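You operate a simulated robot arm through the tools that you are given. There is no shell and no other tool. Be economical: measure what you need, move in short steps, check, and stop when the job is done.

You are at the controls of a simulated robot arm. One attempt, no reset.

TASK
Stir the teal cup at speed 2 until the watery layer is gone.
Fine: use the stirrer, lid on; turn it off and put the cup on the green mat. Set down upright: what you pick out.
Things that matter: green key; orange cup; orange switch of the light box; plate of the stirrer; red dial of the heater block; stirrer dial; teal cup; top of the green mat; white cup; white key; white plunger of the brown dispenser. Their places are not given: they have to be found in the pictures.

It is judged by the outcome, as a careful person would: the job done as asked, and still so three seconds after it is handed in. It fails if anything else is knocked over, pushed out of place, dropped, spilled or broken. A push-on lid holds only when it is set on centred and level and pressed home; a screw cap is set on level and turned clockwise until tight.

THE ROBOT
A 6-joint arm with a two-finger parallel gripper, fixed in place. Base frame: the origin is at the foot of the arm, x ahead of it, y to its left, z up. Units: cm, rad, N and s.
With the tool pointing down near the work surface it reaches from about 26 to 68 cm from the base axis. Its first joint turns from -1.152 to 1.152 rad. Payload 2.9 kg.
The TCP is the grasp point between the finger pads, 3 cm short of the fingertips. In the tool frame z runs along the fingers and y along their closing line. The gripper opens to 11 cm. The fingers are 2 cm wide and 1 cm thick; the gripper's body (4.8 by 11.2 cm) begins 5.5 cm behind the TCP.
Orientation is told as [roll, pitch, yaw] about the base's x, y, z axes, in that order, counted from this pose: with the fingers straight down and closing along the base's y, the tool's x points along the base's -x, its y along +y and its z along -z.

THE INTERFACE
- The arm moves only by the tool move_arm. Its argument "rows" is a list of rows, each an object (a shift or turn left out is 0, a gripper value left out holds the last) with "slide": the shift along the tool's x, y, z in cm, a list of three; "rot": the turn, a rotation vector about the tool's x, y, z in rad, a list of three. In form: [{"slide": [x, y, z], "rot": [wx, wy, wz]}, ...]. A call has 1 to 8 rows; each row shifts and turns the commanded pose from where the row before left it, along the tool's axes as they then stand. "gripper" is the closure, from 0 (fully open) to 1 (shut), set as the call begins (left out, the last holds). Each row takes 0.2 s and may step no farther than 5 cm and 0.15 rad from the row before; otherwise, or with a gripper value out of range, the whole call is refused. Where a pose cannot be reached the arm comes as near as it can. A force on the tool above 70 N (or 10 N above the force at the start of the call, whichever is more), or a blocked arm, ends the call early, and 0.2 s more pass. The fingers move at their own pace (about 10.8 cm/s each) and stop on an object; they squeeze with about 44 N. The grip force told is the motor's: it shows also when the fingers shut on nothing. Time passes only in rows, and 0.2 s behind the last, so rows that do not move let the fingers close. The reply holds the time, the measured pose of the TCP, the force on the tool along the base axes, the opening and the grip force, in the units named above and with some noise, with the torque about the TCP (base axes, N m) and any sound that the robot's microphone picked up.
- Cameras (640 x 400 px; columns grow to the right, rows downward): "scene" is fixed at [7.75, 43.01, 139.08]; the picture's right is [-0.77, -0.64, 0.00], its down [-0.32, 0.38, -0.87] and it looks along [0.56, -0.67, -0.49] (base axes); focal length 335 px, centre (320, 200). "wrist" rides on the gripper at [7.2, 1.7, -10.3] in the tool frame; the picture's right is [-0.23, 0.97, 0.00], its down [-0.76, -0.18, -0.62] and it looks along [-0.61, -0.14, 0.78] (tool axes); focal length 222 px, centre (320, 200).
- camera(camera): a new picture of that camera. No time passes.
- probe_pixels(camera, pixels): there is no depth. For up to 12 entries [column, row, z] of the newest picture of that camera ("zoom" is the newest enlarged one), the place [x, y] in the base frame at which the ray of that pixel passes the height z, good to about 0.2 cm. No time passes.
- enlarge(camera, box): a new picture of the part [left, top, right, bottom] of that camera's present view, enlarged. No time passes.
- close_job(): hands the job in; it is judged then, once.

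Work in short steps. Measure before you move; look again where a grasp or a placing could have gone wrong, and mend it. You have 80 turns and 38 pictures in all, those below and enlarged ones among them. Open the gripper and draw the arm clear of the work before you hand the job in, unless the task says otherwise; then end with one line.

The tools are called by a JSON object that holds its "name" and its "arguments". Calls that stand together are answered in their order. move_arm: Moves the arm, as the interface text tells. Its arguments: {"type":"object","properties":{"rows":{"type":"array","items":{"type":"object","properties":{"slide":{"type":"array","items":{"type":"number"}},"rot":{"type":"array","items":{"type":"number"}}}}},"gripper":{"type":"number"}},"required":["rows"]} The other tools are called the same way: camera (camera) takes a picture; probe_pixels (camera, pixels) gives the place at which the rays of pixels pass given heights; enlarge (camera, box) takes an enlarged picture of a part of a camera's view; close_job () hands the job in.

At the start:

```text
time: 0.0
tool_pos: [36.87, 7.24, 115.94]
tcp_rot: [0.0, 0.001, 0.0]
wrist_force: [-0.1, 0.1, 0.2]
ft_torque: [0.0, 0.01, 0.0]
finger_gap: 11.02
finger_force: 0.0
```

scene: 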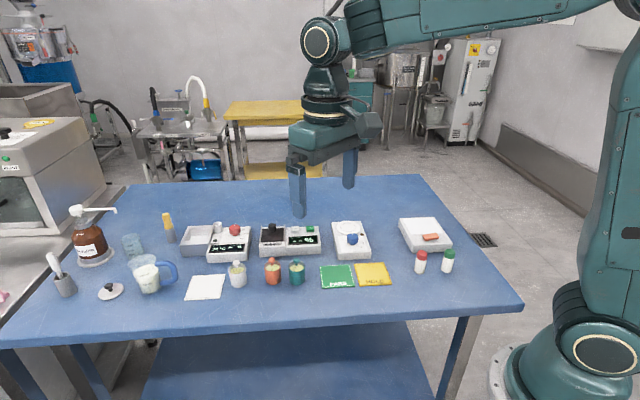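
wrist: 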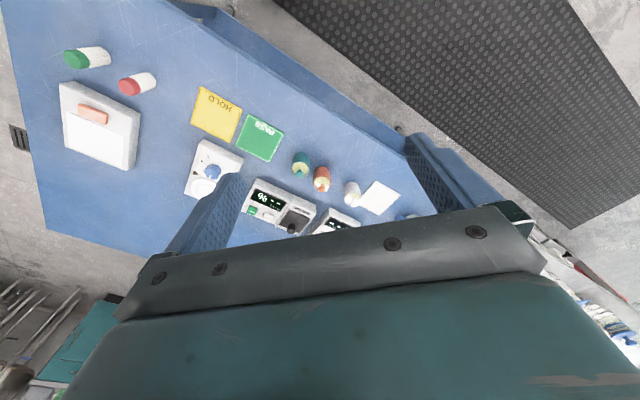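

The scene picture shows cups around (240-300, 272), a stirrer candidate at (350, 238), and the green mat at (337, 276). I enlarge the area to identify devices and lids.

{"name": "enlarge", "arguments": {"camera": "scene", "box": [170, 200, 410, 350]}}

{"name": "enlarge", "arguments": {"camera": "wrist", "box": [170, 70, 410, 240]}}

{"name": "enlarge", "arguments": {"camera": "scene", "box": [250, 210, 390, 297]}}

```text
2.67 times, centred on (290, 275) of scene
```

zoom: 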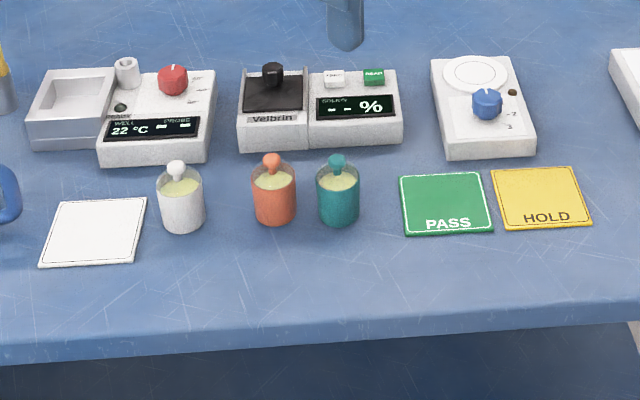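

```text
2.35 times, centred on (290, 155) of wrist
```

zoom: 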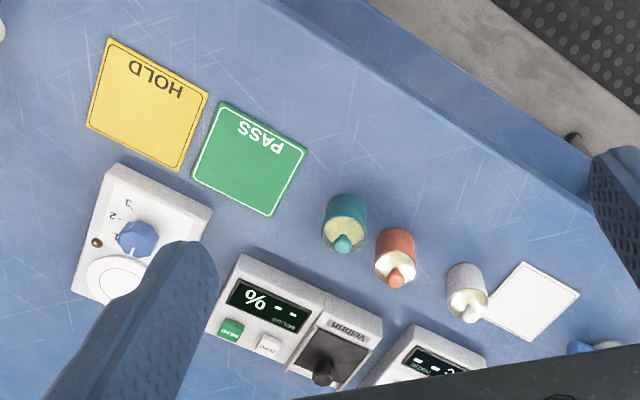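

```text
4.57 times, centred on (320, 254) of scene
```

zoom: 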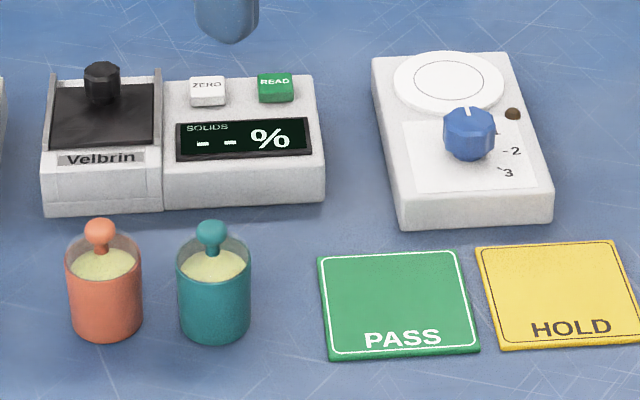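

The dial's mark is at 0, with 1, 2, 3 clockwise. I need the table height, so I probe the same mat corner in both cameras at several heights.

{"name": "probe_pixels", "arguments": {"camera": "zoom", "pixels": [[318, 256, 84], [318, 256, 86], [318, 256, 88], [479, 350, 84], [479, 350, 86], [479, 350, 88]]}}

{"name": "probe_pixels", "arguments": {"camera": "wrist", "pixels": [[269.6, 161.8, 84], [269.6, 161.8, 86], [269.6, 161.8, 88], [248, 113, 84], [248, 113, 86], [248, 113, 88]]}}

```text
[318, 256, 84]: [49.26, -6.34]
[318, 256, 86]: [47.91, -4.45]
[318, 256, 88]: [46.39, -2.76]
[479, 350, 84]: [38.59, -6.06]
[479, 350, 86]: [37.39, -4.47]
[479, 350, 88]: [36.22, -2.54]
```

```text
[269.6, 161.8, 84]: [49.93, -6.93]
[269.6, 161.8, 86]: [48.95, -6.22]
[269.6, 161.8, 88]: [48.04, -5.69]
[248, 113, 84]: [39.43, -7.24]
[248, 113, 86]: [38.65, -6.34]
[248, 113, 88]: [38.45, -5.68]
```

Parallax suggests a table top near z≈82–83. I lower the arm to z≈104, shifted toward y≈0, and look again with the wrist camera for better accuracy.

{"name": "move_arm", "arguments": {"rows": [{"slide": [0, -2, 4]}, {"slide": [0, -2, 4]}, {"slide": [0, -2, 4]}, {"slide": [0, 0, 0]}]}}

{"name": "camera", "arguments": {"camera": "wrist"}}

```text
time: 1.0
tool_pos: [36.66, 0.95, 104.17]
tcp_rot: [-0.001, 0.0, 0.0]
wrist_force: [-0.1, -0.4, -0.8]
ft_torque: [0.02, 0.01, -0.05]
finger_gap: 11.0
finger_force: 0.0
```

```text
32 pictures are left
```

wrist: 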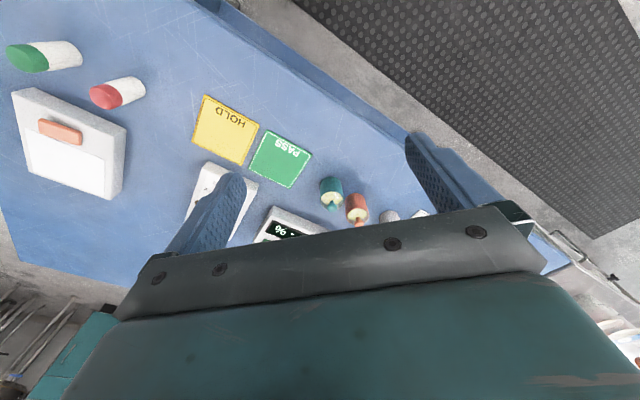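

I probe the mat corners (289,188), (264,131) and cup bases in this nearer view, and the matching scene pixels.

{"name": "probe_pixels", "arguments": {"camera": "wrist", "pixels": [[289, 188, 80], [289, 188, 83], [289, 188, 86], [264, 131, 80], [264, 131, 83], [264, 131, 86], [312.5, 154, 80], [312.5, 154, 83], [312.5, 154, 86]]}}

{"name": "probe_pixels", "arguments": {"camera": "zoom", "pixels": [[318, 256, 80], [318, 256, 83], [318, 256, 86], [479, 350, 80], [479, 350, 83], [479, 350, 86], [330, 360, 80], [330, 360, 83], [330, 360, 86]]}}

```text
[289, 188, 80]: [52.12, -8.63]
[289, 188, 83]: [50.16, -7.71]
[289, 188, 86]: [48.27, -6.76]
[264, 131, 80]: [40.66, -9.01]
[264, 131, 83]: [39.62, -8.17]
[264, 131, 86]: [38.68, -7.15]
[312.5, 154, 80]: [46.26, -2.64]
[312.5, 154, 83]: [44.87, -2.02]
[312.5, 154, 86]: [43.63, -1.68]
```

```text
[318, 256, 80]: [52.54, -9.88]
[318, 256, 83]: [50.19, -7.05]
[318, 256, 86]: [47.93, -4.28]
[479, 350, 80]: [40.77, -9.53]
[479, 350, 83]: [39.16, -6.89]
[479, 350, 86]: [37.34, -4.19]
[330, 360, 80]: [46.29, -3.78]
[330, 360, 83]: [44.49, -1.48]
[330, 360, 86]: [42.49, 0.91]
```

The mat agrees at z≈81.8, centre ≈(45.5,-8.2), with its edges turned about 45°. I enlarge the cups/stirrer in the wrist view for triangulating the heights of cup knob, dial and plate.

{"name": "enlarge", "arguments": {"camera": "wrist", "box": [180, 100, 420, 250]}}

{"name": "probe_pixels", "arguments": {"camera": "scene", "pixels": [[296.4, 262, 86], [296.4, 262, 88], [296.4, 262, 90], [296.4, 284.5, 81.5], [348.2, 228.4, 84], [348.2, 228.4, 86], [352.8, 235, 86], [352.8, 235, 88], [272, 261.5, 88], [272, 284.5, 81.5]]}}

```text
2.67 times, centred on (300, 175) of wrist
```

zoom: 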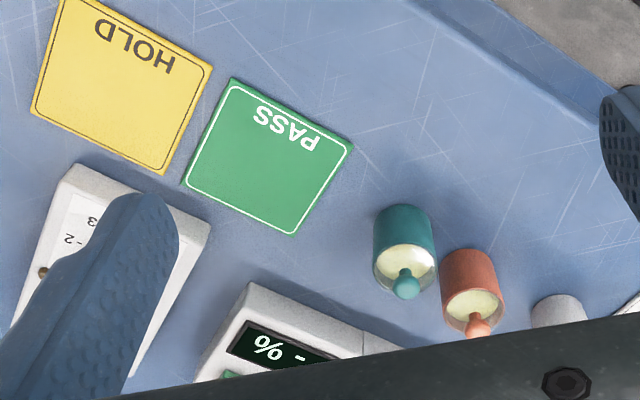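

```text
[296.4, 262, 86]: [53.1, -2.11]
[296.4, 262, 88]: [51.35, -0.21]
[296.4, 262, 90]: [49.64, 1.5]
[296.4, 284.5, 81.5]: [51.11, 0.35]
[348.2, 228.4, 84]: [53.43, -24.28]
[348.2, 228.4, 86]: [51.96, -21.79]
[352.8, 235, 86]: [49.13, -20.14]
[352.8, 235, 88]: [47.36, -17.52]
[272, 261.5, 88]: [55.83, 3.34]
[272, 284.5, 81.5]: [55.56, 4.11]
```

Now the same points in the zoomed wrist view: teal knob (406,284), rim, mat corners, orange knob.

{"name": "probe_pixels", "arguments": {"camera": "zoom", "pixels": [[406, 284, 86], [406, 284, 88], [406, 284, 90], [404, 207, 81.5], [231, 79, 81.5], [353, 147, 81.5], [293, 235, 81.5], [181, 184, 81.5], [478, 326, 86], [478, 326, 88], [467, 250, 81.5]]}}

```text
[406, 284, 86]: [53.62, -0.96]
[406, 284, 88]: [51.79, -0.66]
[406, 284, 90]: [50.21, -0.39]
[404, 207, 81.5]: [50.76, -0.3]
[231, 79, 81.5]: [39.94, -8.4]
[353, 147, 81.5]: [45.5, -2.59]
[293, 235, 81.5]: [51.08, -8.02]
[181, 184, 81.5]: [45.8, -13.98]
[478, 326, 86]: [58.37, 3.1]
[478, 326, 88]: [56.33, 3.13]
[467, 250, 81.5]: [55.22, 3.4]
```

Teal cup centre ≈(52.2,-0.8), knob near z 87.4; orange ≈(56.3,3.0), so the fingers must close across that row (yaw ≈ +0.75). I turn the tool to that yaw here, then take tight scene enlargements of the cup and the stirrer.

{"name": "move_arm", "arguments": {"rows": [{"rot": [0, 0, -0.15]}, {"rot": [0, 0, -0.15]}, {"rot": [0, 0, -0.15]}, {"rot": [0, 0, -0.15]}, {"rot": [0, 0, -0.15]}, {"slide": [0, 0, 0]}]}}

{"name": "enlarge", "arguments": {"camera": "scene", "box": [325, 215, 381, 250]}}

{"name": "enlarge", "arguments": {"camera": "scene", "box": [260, 250, 316, 285]}}

{"name": "camera", "arguments": {"camera": "wrist"}}

```text
time: 2.4
tool_pos: [36.82, 1.08, 104.01]
tcp_rot: [0.0, 0.001, 0.752]
wrist_force: [-0.7, -0.2, 0.3]
ft_torque: [0.03, -0.02, 0.05]
finger_gap: 11.01
finger_force: 0.0
```

```text
11.43 times, centred on (353, 232) of scene
```

zoom: 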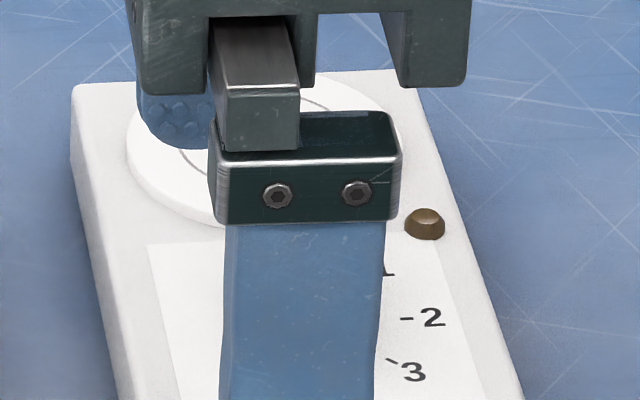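

```text
11.43 times, centred on (288, 268) of scene
```

zoom: 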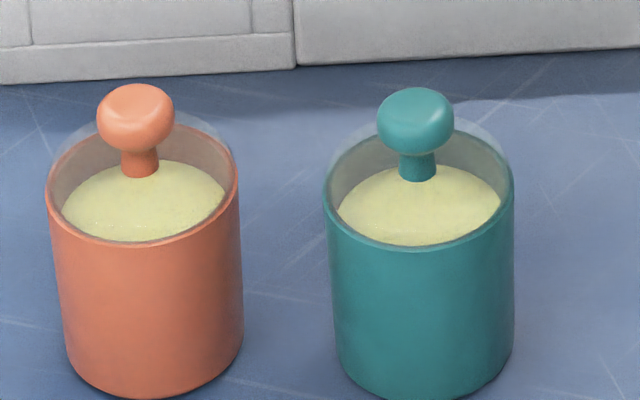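

```text
28 pictures are left
```

wrist: 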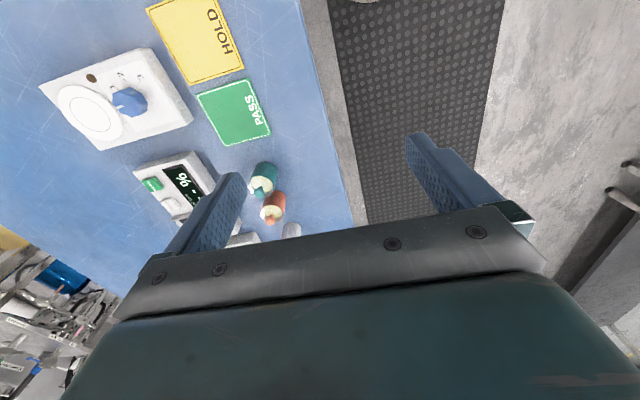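

The lid sits level on the teal cup (rim ~z 86, knob to ~88). The wrist view shows the stirrer unobstructed at (115,100); I enlarge it to read the dial marks and positions.

{"name": "enlarge", "arguments": {"camera": "wrist", "box": [35, 40, 211, 150]}}

{"name": "probe_pixels", "arguments": {"camera": "wrist", "pixels": [[198, 96, 81.5], [246, 80, 81.5], [271, 135, 81.5], [219, 146, 81.5], [90, 114, 84.5], [90, 114, 84], [262, 188, 87.4]]}}

```text
3.64 times, centred on (123, 95) of wrist
```

zoom: 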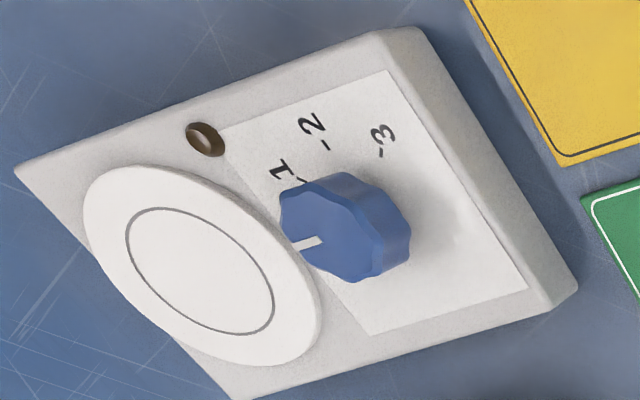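

```text
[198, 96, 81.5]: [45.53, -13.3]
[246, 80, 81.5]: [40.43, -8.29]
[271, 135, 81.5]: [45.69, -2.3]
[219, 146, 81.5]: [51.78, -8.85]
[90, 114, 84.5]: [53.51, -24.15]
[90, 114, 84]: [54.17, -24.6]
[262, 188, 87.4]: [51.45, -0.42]
```

I triangulate the device-top features (tick 2, tick 3, plate, dial) with both cameras.

{"name": "probe_pixels", "arguments": {"camera": "zoom", "pixels": [[325, 147, 83], [325, 147, 84], [325, 147, 85], [378, 155, 84], [287, 182, 84], [200, 268, 84], [200, 268, 85], [318, 240, 86], [318, 240, 87], [341, 232, 86], [343, 232, 87]]}}

{"name": "probe_pixels", "arguments": {"camera": "scene", "pixels": [[360.4, 242.4, 83], [360.4, 242.4, 84], [360.4, 242.4, 85], [359.3, 246.6, 84], [348.2, 227.8, 84], [348.2, 227.8, 85], [352.8, 234, 86], [352.8, 234, 87], [352.3, 231.5, 86], [352.3, 231.5, 87], [362.2, 233.9, 84]]}}

```text
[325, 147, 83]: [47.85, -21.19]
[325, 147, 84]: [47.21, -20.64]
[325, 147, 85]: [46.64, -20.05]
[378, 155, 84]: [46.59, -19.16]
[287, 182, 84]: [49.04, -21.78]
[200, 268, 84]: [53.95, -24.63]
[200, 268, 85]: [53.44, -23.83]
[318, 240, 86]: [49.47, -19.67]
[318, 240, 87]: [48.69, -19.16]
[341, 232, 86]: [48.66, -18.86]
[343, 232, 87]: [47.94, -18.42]
```

```text
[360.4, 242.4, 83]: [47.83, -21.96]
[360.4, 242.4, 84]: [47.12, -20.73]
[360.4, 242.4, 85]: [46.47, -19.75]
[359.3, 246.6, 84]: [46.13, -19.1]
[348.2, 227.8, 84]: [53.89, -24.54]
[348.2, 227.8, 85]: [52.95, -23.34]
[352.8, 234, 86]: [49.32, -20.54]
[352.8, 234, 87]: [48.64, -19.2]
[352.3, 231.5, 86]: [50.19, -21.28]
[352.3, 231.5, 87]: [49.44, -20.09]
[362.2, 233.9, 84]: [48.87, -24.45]
```

Device top is z≈84.1, plate centre ≈(53.7,-24.2), dial axis ≈(48.8,-19.4); 0→2 is roughly 90–95° clockwise. I refine the teal cup's position and the meter's front edge before descending.

{"name": "probe_pixels", "arguments": {"camera": "scene", "pixels": [[296.75, 266.1, 85.5], [296.75, 266.1, 86], [297.2, 285.5, 81.5], [289.6, 281, 81.5], [304.6, 281, 81.5], [296.6, 255.5, 81.5], [296.3, 261, 87.4], [271.8, 265.5, 86]]}}

```text
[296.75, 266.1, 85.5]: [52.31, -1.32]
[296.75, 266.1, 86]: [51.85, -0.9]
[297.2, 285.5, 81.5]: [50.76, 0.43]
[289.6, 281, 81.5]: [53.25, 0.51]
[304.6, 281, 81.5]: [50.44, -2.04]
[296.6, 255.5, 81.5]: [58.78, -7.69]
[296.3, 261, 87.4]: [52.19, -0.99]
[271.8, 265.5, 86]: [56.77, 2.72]
```

Teal cup centre ≈(52.0,-0.95); meter edge is 9.6 cm off, so open fingers fit. I move above the cup to z≈94.

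{"name": "move_arm", "arguments": {"rows": [{"slide": [-2.43, -2.96, 0]}, {"slide": [-2.43, -2.96, 0]}, {"slide": [-2.43, -2.96, 0]}, {"slide": [-2.43, -2.96, 0]}, {"slide": [0, 0, 4]}, {"slide": [0, 0, 4]}, {"slide": [0, 0, 0]}], "gripper": 0.2}}

{"name": "enlarge", "arguments": {"camera": "scene", "box": [240, 215, 352, 285]}}

{"name": "camera", "arguments": {"camera": "wrist"}}

```text
time: 4.0
tool_pos: [51.98, -0.8, 95.7]
tcp_rot: [0.001, 0.001, 0.751]
wrist_force: [-0.5, 0.4, 0.5]
ft_torque: [0.0, 0.05, 0.01]
finger_gap: 8.77
finger_force: 0.0
```

```text
5.71 times, centred on (296, 250) of scene
```

zoom: 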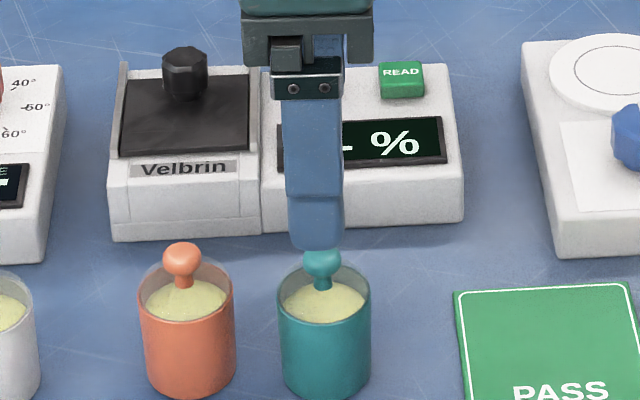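

```text
25 pictures are left
```

wrist: 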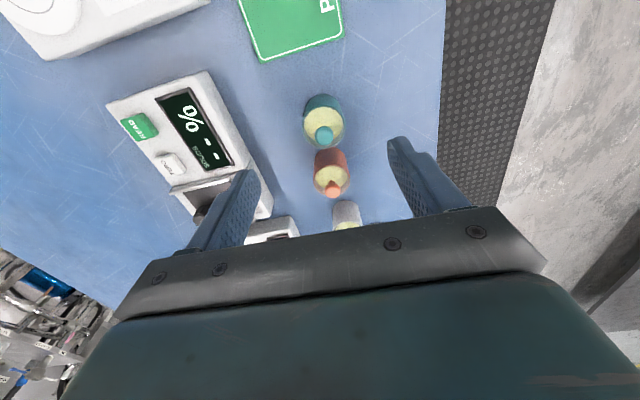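

The near finger looks ~0.4 cm toward orange of the teal cup's axis (315 vs 325 in zoom). I check the teal cup with wrist probes.

{"name": "probe_pixels", "arguments": {"camera": "wrist", "pixels": [[324, 135, 87.4], [323, 123, 85], [323, 123, 86], [323, 97, 81.5], [333, 189, 87.4]]}}

{"name": "probe_pixels", "arguments": {"camera": "zoom", "pixels": [[324, 262, 87.4], [325, 290, 86], [326, 401, 81.5]]}}

```text
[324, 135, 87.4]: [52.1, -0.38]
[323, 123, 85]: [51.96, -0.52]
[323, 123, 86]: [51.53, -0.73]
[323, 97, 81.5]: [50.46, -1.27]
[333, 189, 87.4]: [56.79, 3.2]
```

```text
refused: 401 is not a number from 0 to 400
```

Cup centre averages ≈(51.85,-0.75), within tolerance of the TCP. I shift slightly and descend to z≈85.5 (tips ≈82.5).

{"name": "move_arm", "arguments": {"rows": [{"slide": [0.15, 0, 3.5]}, {"slide": [0, 0, 3.5]}, {"slide": [0, 0, 2.2]}, {"slide": [0, 0, 1.0]}, {"slide": [0, 0, 0]}]}}

{"name": "enlarge", "arguments": {"camera": "scene", "box": [256, 235, 336, 285]}}

```text
time: 5.2
tool_pos: [52.0, -0.91, 85.76]
tcp_rot: [0.001, 0.0, 0.751]
wrist_force: [0.5, 0.0, -0.7]
ft_torque: [0.01, 0.0, -0.02]
finger_gap: 8.79
finger_force: 0.0
```

```text
8.00 times, centred on (296, 260) of scene
```

zoom: 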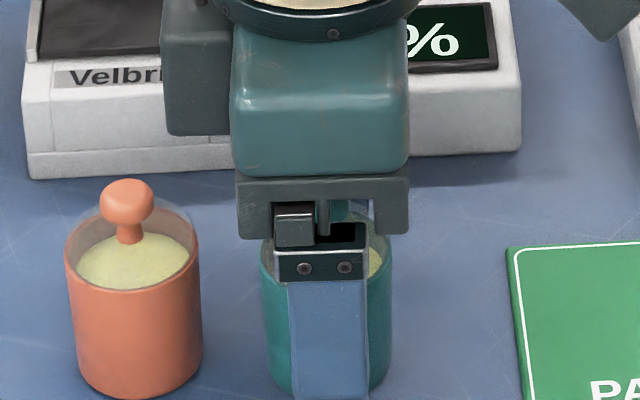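

The fingers straddle the teal cup well centred. I close the gripper.

{"name": "move_arm", "arguments": {"rows": [{"slide": [0, 0, 0]}, {"slide": [0, 0, 0]}, {"slide": [0, 0, 0]}], "gripper": 1}}

```text
time: 6.0
tool_pos: [51.89, -1.03, 85.73]
tcp_rot: [0.001, 0.001, 0.75]
wrist_force: [-0.3, 0.9, -0.3]
ft_torque: [0.01, 0.02, -0.01]
finger_gap: 3.84
finger_force: 44.1
```

Gripped at 3.84 cm, 44 N. I lift gently by 9 cm.

{"name": "move_arm", "arguments": {"rows": [{"slide": [0, 0, -0.5]}, {"slide": [0, 0, -1]}, {"slide": [0, 0, -1.5]}, {"slide": [0, 0, -2]}, {"slide": [0, 0, -2]}, {"slide": [0, 0, -2]}, {"slide": [0, 0, 0]}]}}

```text
time: 7.6
tool_pos: [51.89, -0.93, 94.76]
tcp_rot: [0.0, 0.0, 0.75]
wrist_force: [-0.6, -0.6, -0.5]
ft_torque: [0.02, -0.03, 0.0]
finger_gap: 3.86
finger_force: 44.5
```

Holding steady. I carry the cup to above the plate (53.6,-24.15).

{"name": "move_arm", "arguments": {"rows": [{"slide": [1.82, -2.27, 0]}, {"slide": [1.82, -2.27, 0]}, {"slide": [1.82, -2.27, 0]}, {"slide": [1.82, -2.27, 0]}, {"slide": [1.82, -2.27, 0]}, {"slide": [1.82, -2.27, 0]}, {"slide": [1.82, -2.27, 0]}, {"slide": [1.82, -2.27, 0]}]}}

{"name": "enlarge", "arguments": {"camera": "scene", "box": [308, 200, 396, 255]}}

```text
time: 9.4
tool_pos: [53.43, -23.83, 94.76]
tcp_rot: [0.001, 0.001, 0.75]
wrist_force: [-0.2, -0.4, -0.8]
ft_torque: [0.01, -0.02, 0.01]
finger_gap: 3.87
finger_force: 44.3
```

```text
7.27 times, centred on (352, 228) of scene
```

zoom: 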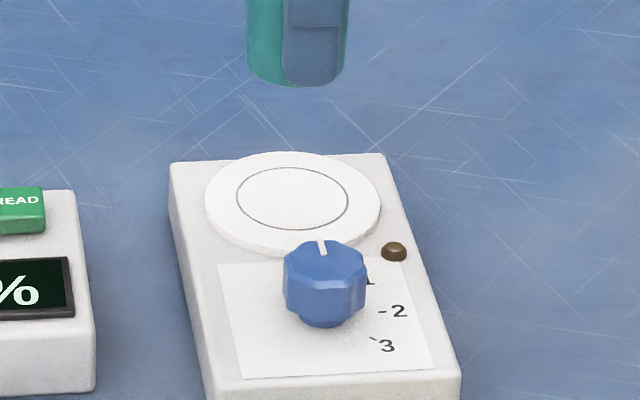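

Cup axis (297) is close to the plate's axis (292) in the zoom. I probe the plate centre (292,199) and the dial again.

{"name": "probe_pixels", "arguments": {"camera": "zoom", "pixels": [[292, 199, 84.3], [292, 199, 84.7], [292, 257, 84.5], [323, 260, 86.5], [323, 260, 86], [324, 323, 84.1]]}}

```text
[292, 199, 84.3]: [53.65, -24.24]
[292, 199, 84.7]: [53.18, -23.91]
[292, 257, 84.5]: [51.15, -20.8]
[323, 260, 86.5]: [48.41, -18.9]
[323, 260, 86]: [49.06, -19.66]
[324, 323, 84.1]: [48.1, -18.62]
```

Aligned. I lower to z≈89.5, above the expected contact at ≈88.7.

{"name": "move_arm", "arguments": {"rows": [{"slide": [0, -0.15, 2.5]}, {"slide": [0, 0, 1.8]}, {"slide": [0, 0, 1.0]}, {"slide": [0, 0, 0]}]}}

{"name": "enlarge", "arguments": {"camera": "scene", "box": [308, 200, 396, 255]}}

```text
time: 10.4
tool_pos: [53.66, -24.18, 89.18]
tcp_rot: [-0.001, 0.0, 0.75]
wrist_force: [-0.3, 0.6, -1.1]
ft_torque: [0.02, 0.02, 0.02]
finger_gap: 3.83
finger_force: 43.7
```

```text
7.27 times, centred on (352, 228) of scene
```

zoom: 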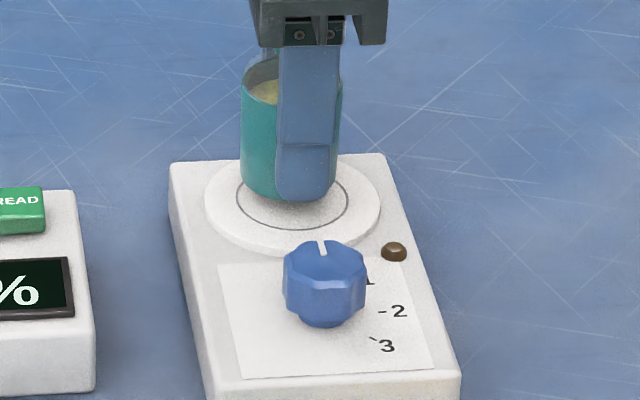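

The cup's lower edge (y 202) should reach ≈226 when seated, so about 1 cm remains. I lower 0.6 cm in small rows.

{"name": "move_arm", "arguments": {"rows": [{"slide": [0, 0, 0.2]}, {"slide": [0, 0, 0.2]}, {"slide": [0, 0, 0.2]}, {"slide": [0, 0, 0]}]}}

```text
time: 11.4
tool_pos: [53.78, -24.3, 88.92]
tcp_rot: [0.001, 0.001, 0.751]
wrist_force: [0.1, -0.5, 0.0]
ft_torque: [0.02, 0.01, 0.03]
finger_gap: 3.84
finger_force: 44.2
```

Still no contact force. I continue 0.1 cm at a time.

{"name": "move_arm", "arguments": {"rows": [{"slide": [0, 0, 0.1]}, {"slide": [0, 0, 0.1]}, {"slide": [0, 0, 0.1]}, {"slide": [0, 0, 0]}]}}

```text
time: 12.4
tool_pos: [53.6, -24.24, 88.82]
tcp_rot: [-0.002, 0.0, 0.751]
wrist_force: [-1.9, 2.5, 10.5]
ft_torque: [0.07, 0.07, -0.01]
finger_gap: 3.81
finger_force: 44.3
```

Contact shows 10.5 N upward, so the cup is on the plate. I open partly (≈6 cm, clear of the dial).

{"name": "move_arm", "arguments": {"rows": [{"slide": [0, 0, 0]}, {"slide": [0, 0, 0]}, {"slide": [0, 0, -1]}, {"slide": [0, 0, -3]}, {"slide": [0, 0, -4]}, {"slide": [0, 0, -3]}, {"slide": [0, 0, 0]}], "gripper": 0.45}}

{"name": "enlarge", "arguments": {"camera": "scene", "box": [308, 200, 396, 255]}}

```text
time: 14.0
tool_pos: [53.86, -24.41, 99.46]
tcp_rot: [-0.001, -0.001, 0.75]
wrist_force: [0.4, -0.2, -0.1]
ft_torque: [-0.01, -0.04, -0.03]
finger_gap: 6.04
finger_force: 0.1
```

```text
7.27 times, centred on (352, 228) of scene
```

zoom: 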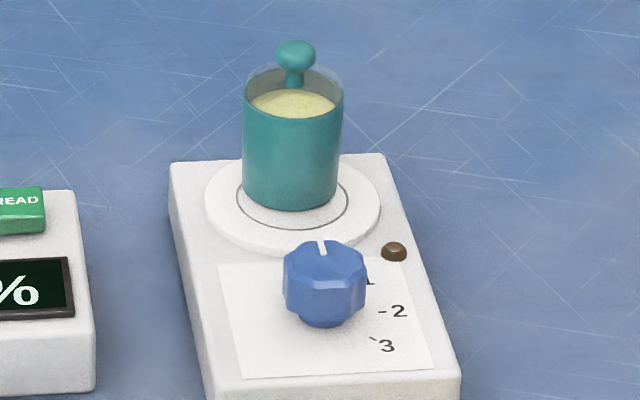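

The cup stands level but its base centre (≈290,185) lies ~0.9 cm behind the ring centre (292,199). I regrip, lift slightly, and shift 0.9 cm toward the dial (tool +y).

{"name": "move_arm", "arguments": {"rows": [{"slide": [0, 0, 4]}, {"slide": [0, 0, 4]}, {"slide": [0, 0, 2.5]}, {"slide": [0, 0, 0]}]}}

{"name": "move_arm", "arguments": {"rows": [{"slide": [0, 0, 0]}, {"slide": [0, 0, 0]}, {"slide": [0, 0, -0.3]}, {"slide": [0, 0, -0.4]}, {"slide": [0, 0.45, 0]}, {"slide": [0, 0.45, 0]}, {"slide": [0, 0, 0]}], "gripper": 1}}

{"name": "enlarge", "arguments": {"camera": "scene", "box": [308, 200, 396, 255]}}

```text
time: 15.0
tool_pos: [53.88, -24.39, 88.89]
tcp_rot: [0.001, -0.002, 0.75]
wrist_force: [0.5, 0.2, 0.3]
ft_torque: [0.01, 0.0, -0.01]
finger_gap: 6.06
finger_force: 0.1
```

```text
time: 16.6
tool_pos: [53.17, -23.61, 89.7]
tcp_rot: [0.0, 0.002, 0.749]
wrist_force: [0.2, 0.4, -1.0]
ft_torque: [-0.02, -0.03, 0.01]
finger_gap: 3.83
finger_force: 44.0
```

```text
7.27 times, centred on (352, 228) of scene
```

zoom: 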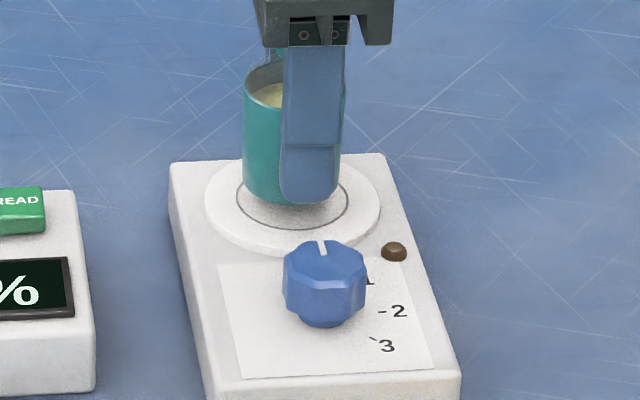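

Lowering by ~0.8 will bring the edge to ≈224, centred. I set it down gently.

{"name": "move_arm", "arguments": {"rows": [{"slide": [0, 0, 0.3]}, {"slide": [0, 0, 0.2]}, {"slide": [0, 0, 0.1]}, {"slide": [0, 0, 0.1]}, {"slide": [0, 0, 0]}]}}

```text
time: 17.8
tool_pos: [53.04, -23.5, 89.1]
tcp_rot: [-0.001, 0.001, 0.749]
wrist_force: [-0.7, 0.1, -0.1]
ft_torque: [0.0, -0.01, 0.03]
finger_gap: 3.82
finger_force: 43.8
```

{"name": "move_arm", "arguments": {"rows": [{"slide": [0, 0, 0.1]}, {"slide": [0, 0, 0.1]}, {"slide": [0, 0, 0.05]}, {"slide": [0, 0, 0]}]}}

```text
time: 18.8
tool_pos: [53.12, -23.7, 88.77]
tcp_rot: [-0.002, -0.002, 0.749]
wrist_force: [0.1, 3.7, 12.5]
ft_torque: [-0.08, -0.11, 0.07]
finger_gap: 3.85
finger_force: 43.9
```

Contact again at 12.5 N; I release with a ~5 cm opening, rise straight up, and look.

{"name": "move_arm", "arguments": {"rows": [{"slide": [0, 0, 0]}, {"slide": [0, 0, 0]}, {"slide": [0, 0, -1]}, {"slide": [0, 0, -3]}, {"slide": [0, 0, -4]}, {"slide": [0, 0, -3]}, {"slide": [0, 0, 0]}], "gripper": 0.53}}

{"name": "enlarge", "arguments": {"camera": "scene", "box": [308, 200, 396, 255]}}

```text
time: 20.4
tool_pos: [53.25, -23.4, 99.81]
tcp_rot: [0.0, -0.001, 0.749]
wrist_force: [-0.6, -0.3, -0.1]
ft_torque: [0.0, -0.02, 0.01]
finger_gap: 5.17
finger_force: 0.1
```

```text
7.27 times, centred on (352, 228) of scene
```

zoom: 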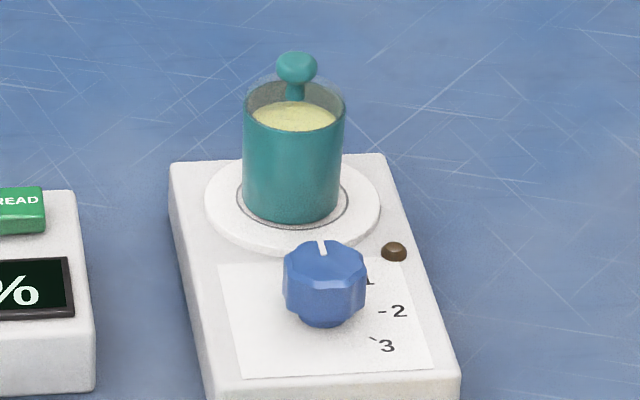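

The cup is now centred in the ring at ≈(53.1,-23.6), level. Next I turn the tool to yaw 0 and move above the dial (48.75,-19.2) at z≈92.

{"name": "move_arm", "arguments": {"rows": [{"slide": [0, 0, 0], "rot": [0, 0, 0.15]}, {"rot": [0, 0, 0.15]}, {"rot": [0, 0, 0.15]}, {"rot": [0, 0, 0.15]}, {"rot": [0, 0, 0.15]}, {"slide": [2.2, 2.2, 0]}, {"slide": [2.15, 2.15, 0]}, {"slide": [0, 0, 0]}]}}

{"name": "camera", "arguments": {"camera": "wrist"}}

{"name": "enlarge", "arguments": {"camera": "scene", "box": [308, 190, 396, 245]}}

```text
time: 22.2
tool_pos: [48.87, -19.42, 99.95]
tcp_rot: [0.0, 0.0, 0.001]
wrist_force: [-0.3, -0.5, -0.4]
ft_torque: [0.02, 0.01, 0.0]
finger_gap: 5.15
finger_force: 0.1
```

```text
18 pictures are left
```

wrist: 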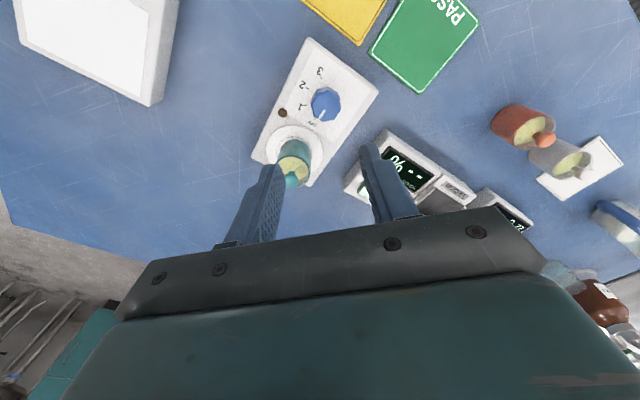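

```text
7.27 times, centred on (352, 218) of scene
```

zoom: 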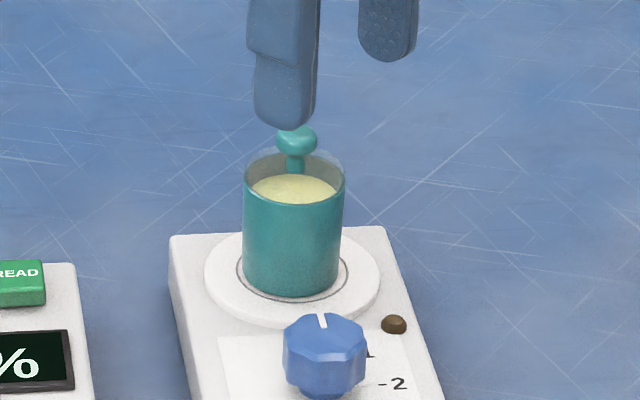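

I check the dial's position in this wrist view: top face centre ≈(325,103), and the cup knob (292,181) as a known reference.

{"name": "probe_pixels", "arguments": {"camera": "wrist", "pixels": [[325, 104, 86], [325, 104, 86.5], [325, 104, 87], [292, 181, 90.5], [297, 157, 89]]}}

{"name": "probe_pixels", "arguments": {"camera": "zoom", "pixels": [[323, 328, 86], [323, 328, 86.5], [323, 328, 87], [296, 138, 90.5], [294, 185, 89]]}}

```text
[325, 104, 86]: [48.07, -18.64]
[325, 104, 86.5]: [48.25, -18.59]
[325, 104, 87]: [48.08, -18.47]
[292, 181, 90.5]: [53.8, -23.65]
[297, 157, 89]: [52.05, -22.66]
```

```text
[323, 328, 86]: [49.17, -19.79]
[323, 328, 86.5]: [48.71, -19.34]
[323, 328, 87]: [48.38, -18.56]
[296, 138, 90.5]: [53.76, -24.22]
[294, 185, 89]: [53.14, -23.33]
```

Both views agree at z≈86.9 for the dial top, centre ≈(48.4,-18.8). I shift there and descend to z≈88.2.

{"name": "move_arm", "arguments": {"rows": [{"slide": [0.35, 0.4, 2]}, {"slide": [0, 0, 3]}, {"slide": [0, 0, 3]}, {"slide": [0, 0, 2.5]}, {"slide": [0, 0, 1.3]}, {"slide": [0, 0, 0]}]}}

{"name": "enlarge", "arguments": {"camera": "scene", "box": [308, 200, 396, 255]}}

```text
time: 23.6
tool_pos: [48.25, -18.9, 87.78]
tcp_rot: [-0.001, -0.002, 0.001]
wrist_force: [0.3, -0.9, -0.7]
ft_torque: [0.01, 0.01, 0.05]
finger_gap: 5.19
finger_force: 0.0
```

```text
7.27 times, centred on (352, 228) of scene
```

zoom: 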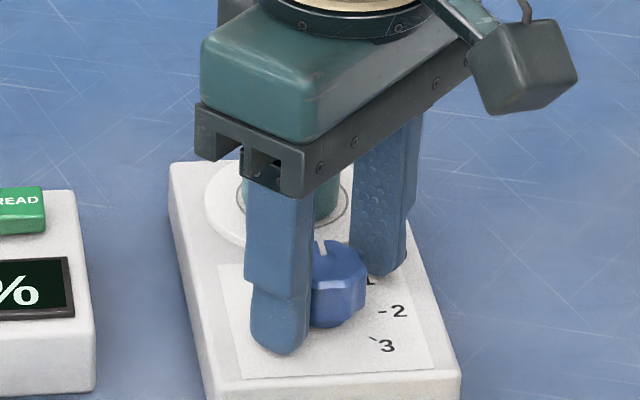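

The fingers straddle the dial with tips just above the housing. I close on it.

{"name": "move_arm", "arguments": {"rows": [{"slide": [0, 0, 0]}, {"slide": [0, 0, 0]}], "gripper": 1}}

```text
time: 24.2
tool_pos: [48.3, -18.54, 87.75]
tcp_rot: [0.006, 0.002, 0.007]
wrist_force: [1.3, 27.0, 2.0]
ft_torque: [-0.08, 0.34, -0.01]
finger_gap: 3.0
finger_force: 44.9
```

The side load of +27 N y shows the dial sits ~0.3 cm further +y. I shift to relieve it, then turn by the first clockwise increments (negative yaw = +tool z).

{"name": "move_arm", "arguments": {"rows": [{"slide": [0, 0.25, 0]}, {"slide": [0, 0, 0]}]}}

{"name": "move_arm", "arguments": {"rows": [{"rot": [0, 0, 0.12]}, {"rot": [0, 0, 0.12]}, {"rot": [0, 0, 0.12]}, {"slide": [0, 0, 0]}]}}

```text
time: 24.8
tool_pos: [48.34, -18.46, 87.82]
tcp_rot: [0.001, 0.0, 0.0]
wrist_force: [5.5, 12.7, -15.4]
ft_torque: [0.33, 0.05, 0.04]
finger_gap: 2.97
finger_force: 44.5
```

```text
time: 25.8
tool_pos: [48.34, -18.6, 87.77]
tcp_rot: [0.001, 0.005, -0.36]
wrist_force: [-5.6, 12.4, -18.6]
ft_torque: [0.27, 0.04, 0.0]
finger_gap: 2.96
finger_force: 44.7
```

The tool turned -0.36 rad with small forces; I look whether the dial mark moved with it.

{"name": "enlarge", "arguments": {"camera": "scene", "box": [330, 215, 378, 245]}}

```text
13.33 times, centred on (354, 230) of scene
```

zoom: 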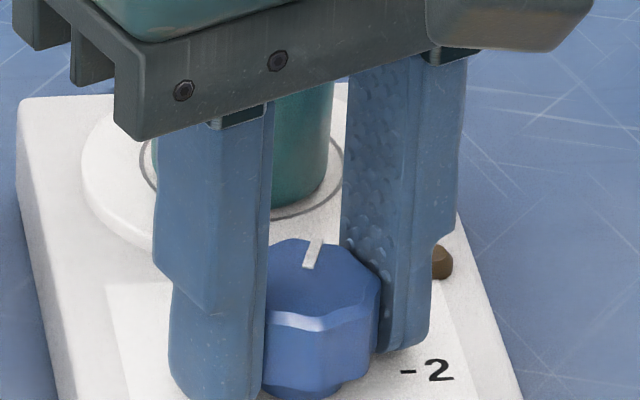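

The mark turned with the dial (now tilting right). I continue clockwise toward 2.

{"name": "move_arm", "arguments": {"rows": [{"rot": [0, 0, 0.15]}, {"rot": [0, 0, 0.15]}, {"rot": [0, 0, 0.15]}, {"rot": [0, 0, 0.15]}, {"rot": [0, 0, 0.15]}, {"rot": [0, 0, 0.15]}, {"rot": [0, 0, 0.15]}, {"rot": [0, 0, 0.15]}]}}

{"name": "enlarge", "arguments": {"camera": "scene", "box": [326, 215, 382, 250]}}

```text
time: 27.6
tool_pos: [48.11, -18.6, 87.81]
tcp_rot: [-0.004, 0.003, -1.563]
wrist_force: [-12.1, 5.2, -18.1]
ft_torque: [1.17, -0.02, 0.02]
finger_gap: 2.95
finger_force: 45.2
```

```text
11.43 times, centred on (354, 232) of scene
```

zoom: 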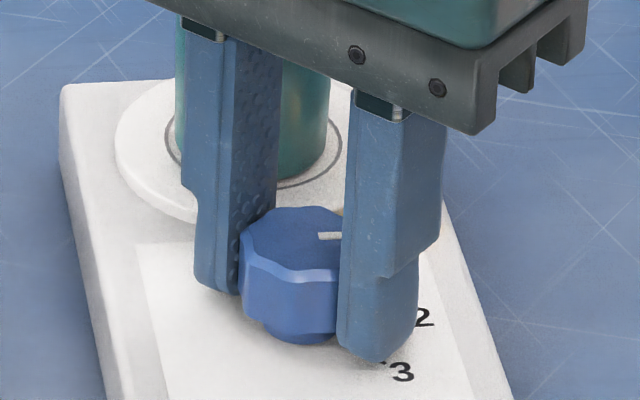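

The mark now points image-right, parallel to tick 2. I release and rise clear to see the cup and confirm the setting.

{"name": "move_arm", "arguments": {"rows": [{"slide": [0, 0, 0]}, {"slide": [0, 0, -2]}, {"slide": [0, 0, -4]}, {"slide": [0, 0, -4]}, {"slide": [0, 0, -4]}], "gripper": 0.53}}

{"name": "enlarge", "arguments": {"camera": "scene", "box": [308, 200, 396, 255]}}

```text
time: 28.8
tool_pos: [48.36, -18.54, 102.05]
tcp_rot: [0.002, 0.0, -1.561]
wrist_force: [0.6, 0.2, 0.9]
ft_torque: [-0.03, 0.03, 0.02]
finger_gap: 5.15
finger_force: 0.1
```

```text
7.27 times, centred on (352, 228) of scene
```

zoom: 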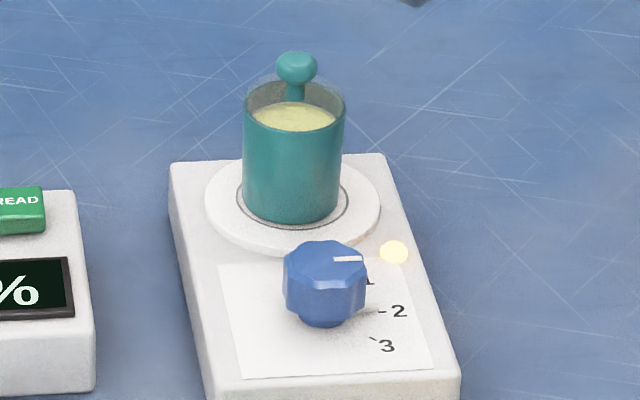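

The stirrer lamp is lit and the mark is level with 2. I wait a few seconds and look closely at the contents.

{"name": "move_arm", "arguments": {"rows": [{"slide": [0, 0, 0]}, {"slide": [0, 0, 0]}, {"slide": [0, 0, 0]}, {"slide": [0, 0, 0]}, {"slide": [0, 0, 0]}, {"slide": [0, 0, 0]}, {"slide": [0, 0, 0]}, {"slide": [0, 0, 0]}]}}

{"name": "move_arm", "arguments": {"rows": [{"slide": [0, 0, 0]}, {"slide": [0, 0, 0]}, {"slide": [0, 0, 0]}, {"slide": [0, 0, 0]}, {"slide": [0, 0, 0]}, {"slide": [0, 0, 0]}, {"slide": [0, 0, 0]}, {"slide": [0, 0, 0]}]}}

{"name": "enlarge", "arguments": {"camera": "scene", "box": [332, 203, 364, 223]}}

```text
time: 30.6
tool_pos: [48.33, -18.44, 102.1]
tcp_rot: [-0.001, -0.002, -1.56]
wrist_force: [-0.6, -0.2, -0.1]
ft_torque: [0.0, 0.01, -0.01]
finger_gap: 5.17
finger_force: 0.0
```

```text
time: 32.4
tool_pos: [48.46, -18.57, 101.97]
tcp_rot: [-0.001, 0.0, -1.561]
wrist_force: [-0.6, -0.6, 0.2]
ft_torque: [0.02, -0.04, 0.03]
finger_gap: 5.21
finger_force: 0.0
```

```text
16.00 times, centred on (348, 213) of scene
```

zoom: 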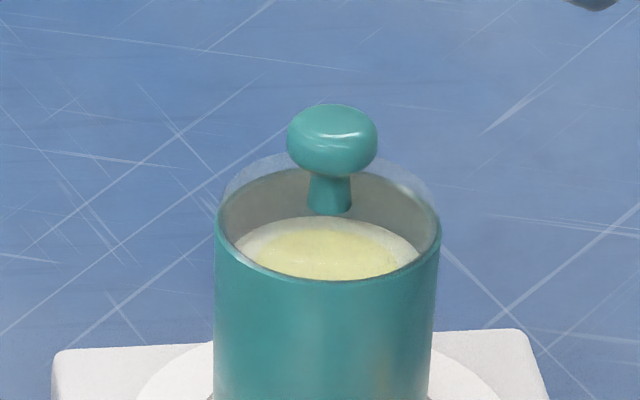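

The yellow watery patch is shrinking from the edge (white ring ~25% of the radius). I wait about 7 s more.

{"name": "move_arm", "arguments": {"rows": [{"slide": [0, 0, 0]}, {"slide": [0, 0, 0]}, {"slide": [0, 0, 0]}, {"slide": [0, 0, 0]}, {"slide": [0, 0, 0]}, {"slide": [0, 0, 0]}, {"slide": [0, 0, 0]}, {"slide": [0, 0, 0]}]}}

{"name": "move_arm", "arguments": {"rows": [{"slide": [0, 0, 0]}, {"slide": [0, 0, 0]}, {"slide": [0, 0, 0]}, {"slide": [0, 0, 0]}, {"slide": [0, 0, 0]}, {"slide": [0, 0, 0]}, {"slide": [0, 0, 0]}, {"slide": [0, 0, 0]}]}}

{"name": "move_arm", "arguments": {"rows": [{"slide": [0, 0, 0]}, {"slide": [0, 0, 0]}, {"slide": [0, 0, 0]}, {"slide": [0, 0, 0]}, {"slide": [0, 0, 0]}, {"slide": [0, 0, 0]}, {"slide": [0, 0, 0]}, {"slide": [0, 0, 0]}]}}

{"name": "enlarge", "arguments": {"camera": "scene", "box": [332, 203, 364, 223]}}

```text
time: 34.2
tool_pos: [48.52, -18.49, 102.13]
tcp_rot: [-0.002, 0.0, -1.559]
wrist_force: [-0.7, -0.8, 0.3]
ft_torque: [0.01, 0.0, -0.01]
finger_gap: 5.18
finger_force: 0.1
```

```text
time: 36.0
tool_pos: [48.5, -18.47, 102.05]
tcp_rot: [0.0, 0.0, -1.561]
wrist_force: [0.3, 0.5, -0.3]
ft_torque: [0.01, 0.0, 0.0]
finger_gap: 5.18
finger_force: 0.1
```

```text
time: 37.8
tool_pos: [48.44, -18.38, 102.17]
tcp_rot: [0.0, 0.001, -1.56]
wrist_force: [-0.4, -0.2, 0.0]
ft_torque: [-0.01, -0.04, -0.01]
finger_gap: 5.17
finger_force: 0.1
```

```text
16.00 times, centred on (348, 213) of scene
```

zoom: 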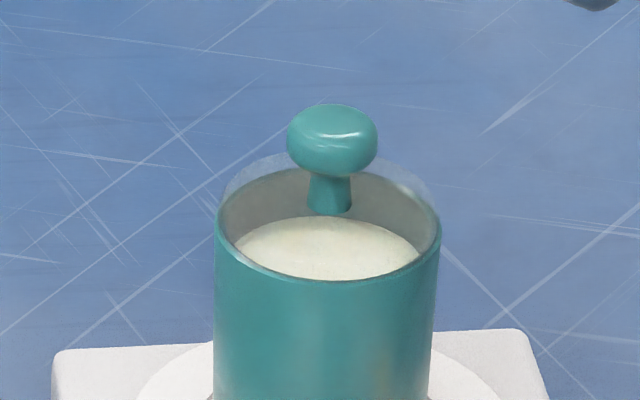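

The watery layer is gone (uniform white). I go down to the dial now to turn it off.

{"name": "move_arm", "arguments": {"rows": [{"slide": [0, 0, 5]}, {"slide": [0, 0, 5]}, {"slide": [0, 0, 3]}, {"slide": [0, 0, 1]}]}}

{"name": "move_arm", "arguments": {"rows": [{"slide": [0, 0, 0]}, {"slide": [0, 0, 0]}, {"rot": [0, 0, -0.13]}, {"rot": [0, 0, -0.13]}, {"rot": [0, 0, -0.13]}, {"rot": [0, 0, -0.13]}, {"rot": [0, 0, -0.13]}, {"rot": [0, 0, -0.13]}], "gripper": 1}}

{"name": "move_arm", "arguments": {"rows": [{"rot": [0, 0, -0.13]}, {"rot": [0, 0, -0.13]}, {"rot": [0, 0, -0.13]}, {"rot": [0, 0, -0.13]}, {"rot": [0, 0, -0.13]}, {"rot": [0, 0, -0.13]}]}}

{"name": "enlarge", "arguments": {"camera": "scene", "box": [326, 215, 382, 250]}}

```text
time: 38.8
tool_pos: [48.4, -18.67, 88.22]
tcp_rot: [0.001, -0.001, -1.56]
wrist_force: [0.1, 0.4, -0.2]
ft_torque: [0.02, 0.01, 0.0]
finger_gap: 5.16
finger_force: 0.0
```

```text
time: 40.6
tool_pos: [48.37, -18.63, 88.03]
tcp_rot: [-0.003, 0.0, -0.776]
wrist_force: [-8.7, -8.4, 11.6]
ft_torque: [0.54, 1.17, 0.0]
finger_gap: 2.96
finger_force: 44.6
```

```text
time: 42.0
tool_pos: [48.42, -18.42, 88.09]
tcp_rot: [0.001, -0.001, 0.004]
wrist_force: [-1.7, 3.3, 24.7]
ft_torque: [0.12, 0.79, 0.02]
finger_gap: 2.96
finger_force: 45.5
```

```text
11.43 times, centred on (354, 232) of scene
```

zoom: 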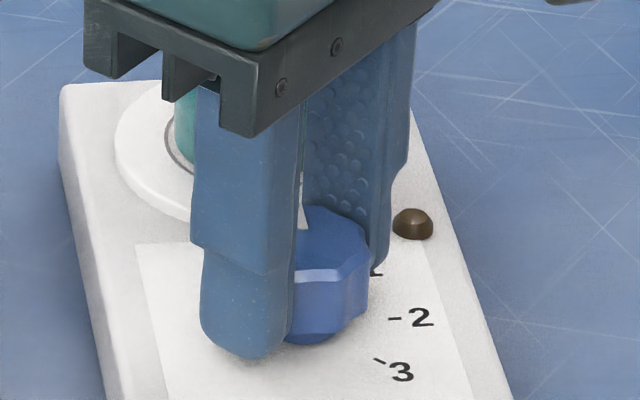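

The lamp is off and the mark is back at 0. I release, rise, and check the dial.

{"name": "move_arm", "arguments": {"rows": [{"slide": [0, 0, 0]}, {"slide": [0, 0, 0]}, {"slide": [0, 0, -2]}, {"slide": [0, 0, -5]}, {"slide": [0, 0, -5]}, {"slide": [0, 0, 0]}], "gripper": 0.53}}

{"name": "enlarge", "arguments": {"camera": "scene", "box": [308, 200, 396, 255]}}

```text
time: 43.4
tool_pos: [48.42, -18.69, 100.37]
tcp_rot: [0.001, -0.001, 0.0]
wrist_force: [-0.1, -0.9, 0.3]
ft_torque: [0.0, 0.06, 0.01]
finger_gap: 5.21
finger_force: 0.1
```

```text
7.27 times, centred on (352, 228) of scene
```

zoom: 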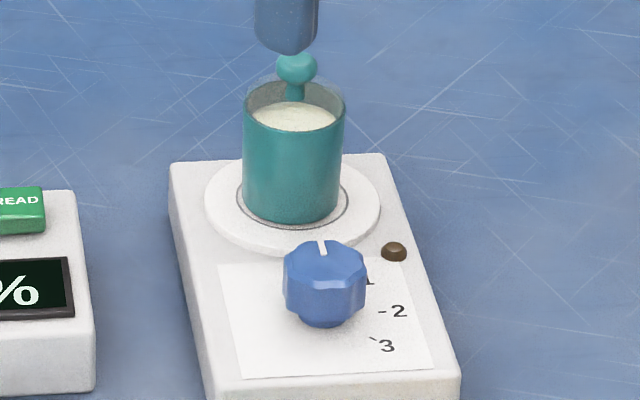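

The dial is at 0, lamp dark, cup in place. I return above the cup (x+4.7, y-5.0) and turn to yaw 0.75.

{"name": "move_arm", "arguments": {"rows": [{"slide": [-2.35, -2.5, 0]}, {"slide": [-2.35, -2.5, 0]}, {"rot": [0, 0, -0.15]}, {"rot": [0, 0, -0.15]}, {"rot": [0, 0, -0.15]}, {"rot": [0, 0, -0.15]}, {"rot": [0, 0, -0.15]}, {"slide": [0, 0, 0]}]}}

```text
time: 45.2
tool_pos: [53.03, -23.7, 99.96]
tcp_rot: [0.001, 0.001, 0.752]
wrist_force: [0.0, -0.3, 0.5]
ft_torque: [0.02, 0.0, 0.02]
finger_gap: 5.14
finger_force: 0.2
```

Aligned at (53.03,-23.7). I open to ~6 cm and descend to z≈88.9, then close.

{"name": "move_arm", "arguments": {"rows": [{"slide": [0, 0, 4]}, {"slide": [0, 0, 4]}, {"slide": [0, 0, 2.2]}, {"slide": [0, 0, 0.9]}, {"slide": [0, 0, 0]}], "gripper": 0.45}}

{"name": "move_arm", "arguments": {"rows": [{"slide": [0, 0, 0]}, {"slide": [0, 0, 0]}, {"slide": [0, 0, 0]}], "gripper": 1}}

```text
time: 46.4
tool_pos: [52.9, -23.55, 89.08]
tcp_rot: [0.0, -0.001, 0.75]
wrist_force: [0.3, -1.1, 0.3]
ft_torque: [-0.02, -0.02, 0.03]
finger_gap: 6.04
finger_force: 0.1
```

```text
time: 47.2
tool_pos: [53.05, -23.6, 88.96]
tcp_rot: [0.0, -0.001, 0.75]
wrist_force: [0.7, 0.5, -0.2]
ft_torque: [0.01, 0.01, 0.0]
finger_gap: 3.83
finger_force: 44.2
```

Gripped again at 3.83 cm. I lift 6.5 cm and carry to above the mat centre (45.6,-8.2).

{"name": "move_arm", "arguments": {"rows": [{"slide": [0, 0, -0.7]}, {"slide": [0, 0, -1.5]}, {"slide": [0, 0, -2]}, {"slide": [0, 0, -2.3]}, {"slide": [0, 0, 0]}]}}

{"name": "move_arm", "arguments": {"rows": [{"slide": [-0.84, 2.725, 0]}, {"slide": [-0.84, 2.725, 0]}, {"slide": [-0.84, 2.725, 0]}, {"slide": [-0.84, 2.725, 0]}, {"slide": [-0.84, 2.725, 0]}, {"slide": [-0.84, 2.725, 0]}, {"slide": [0, 0, 0]}]}}

{"name": "enlarge", "arguments": {"camera": "scene", "box": [284, 235, 396, 305]}}

```text
time: 48.4
tool_pos: [53.14, -23.43, 95.45]
tcp_rot: [-0.002, 0.001, 0.752]
wrist_force: [-0.5, -0.6, -0.7]
ft_torque: [0.02, 0.0, -0.01]
finger_gap: 3.84
finger_force: 43.8
```

```text
time: 50.0
tool_pos: [45.55, -8.33, 95.39]
tcp_rot: [0.0, 0.001, 0.75]
wrist_force: [-0.4, -0.3, -1.3]
ft_torque: [-0.01, 0.02, 0.03]
finger_gap: 3.85
finger_force: 43.7
```

```text
5.71 times, centred on (340, 270) of scene
```

zoom: 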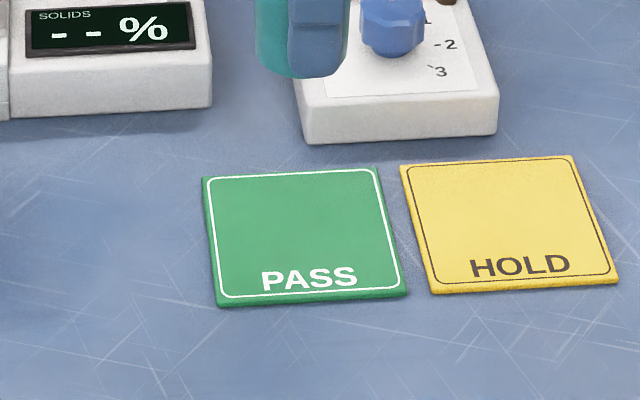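

Cup axis (303) lines up with the mat centre (304). I lower to z≈87, above expected contact ≈86.1.

{"name": "move_arm", "arguments": {"rows": [{"slide": [0, 0, 3.5]}, {"slide": [0, 0, 3]}, {"slide": [0, 0, 1.5]}, {"slide": [0, 0, 0.4]}, {"slide": [0, 0, 0]}]}}

{"name": "enlarge", "arguments": {"camera": "scene", "box": [284, 235, 396, 305]}}

```text
time: 51.2
tool_pos: [45.46, -8.21, 87.05]
tcp_rot: [0.001, 0.0, 0.751]
wrist_force: [-0.5, 0.7, -0.4]
ft_torque: [-0.02, 0.03, 0.01]
finger_gap: 3.84
finger_force: 44.3
```

```text
5.71 times, centred on (340, 270) of scene
```

zoom: 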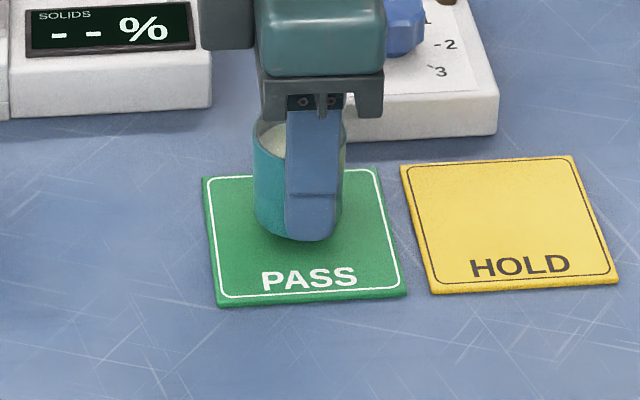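

Over the mat; about 0.9 cm left to lower, ending near its centre. I lower in small rows.

{"name": "move_arm", "arguments": {"rows": [{"slide": [0, 0, 0.3]}, {"slide": [0, 0, 0.2]}, {"slide": [0, 0, 0.1]}, {"slide": [0, 0, 0]}]}}

{"name": "move_arm", "arguments": {"rows": [{"slide": [0, 0, 0.1]}, {"slide": [0, 0, 0.1]}, {"slide": [0, 0, 0]}]}}

```text
time: 52.2
tool_pos: [45.47, -8.44, 86.32]
tcp_rot: [0.0, 0.0, 0.753]
wrist_force: [-0.4, -0.5, -0.5]
ft_torque: [0.0, 0.04, -0.01]
finger_gap: 3.84
finger_force: 43.8
```

```text
time: 53.0
tool_pos: [45.52, -8.35, 86.27]
tcp_rot: [0.0, -0.001, 0.751]
wrist_force: [-5.4, 1.7, 23.6]
ft_torque: [0.04, 0.16, 0.04]
finger_gap: 3.82
finger_force: 44.1
```

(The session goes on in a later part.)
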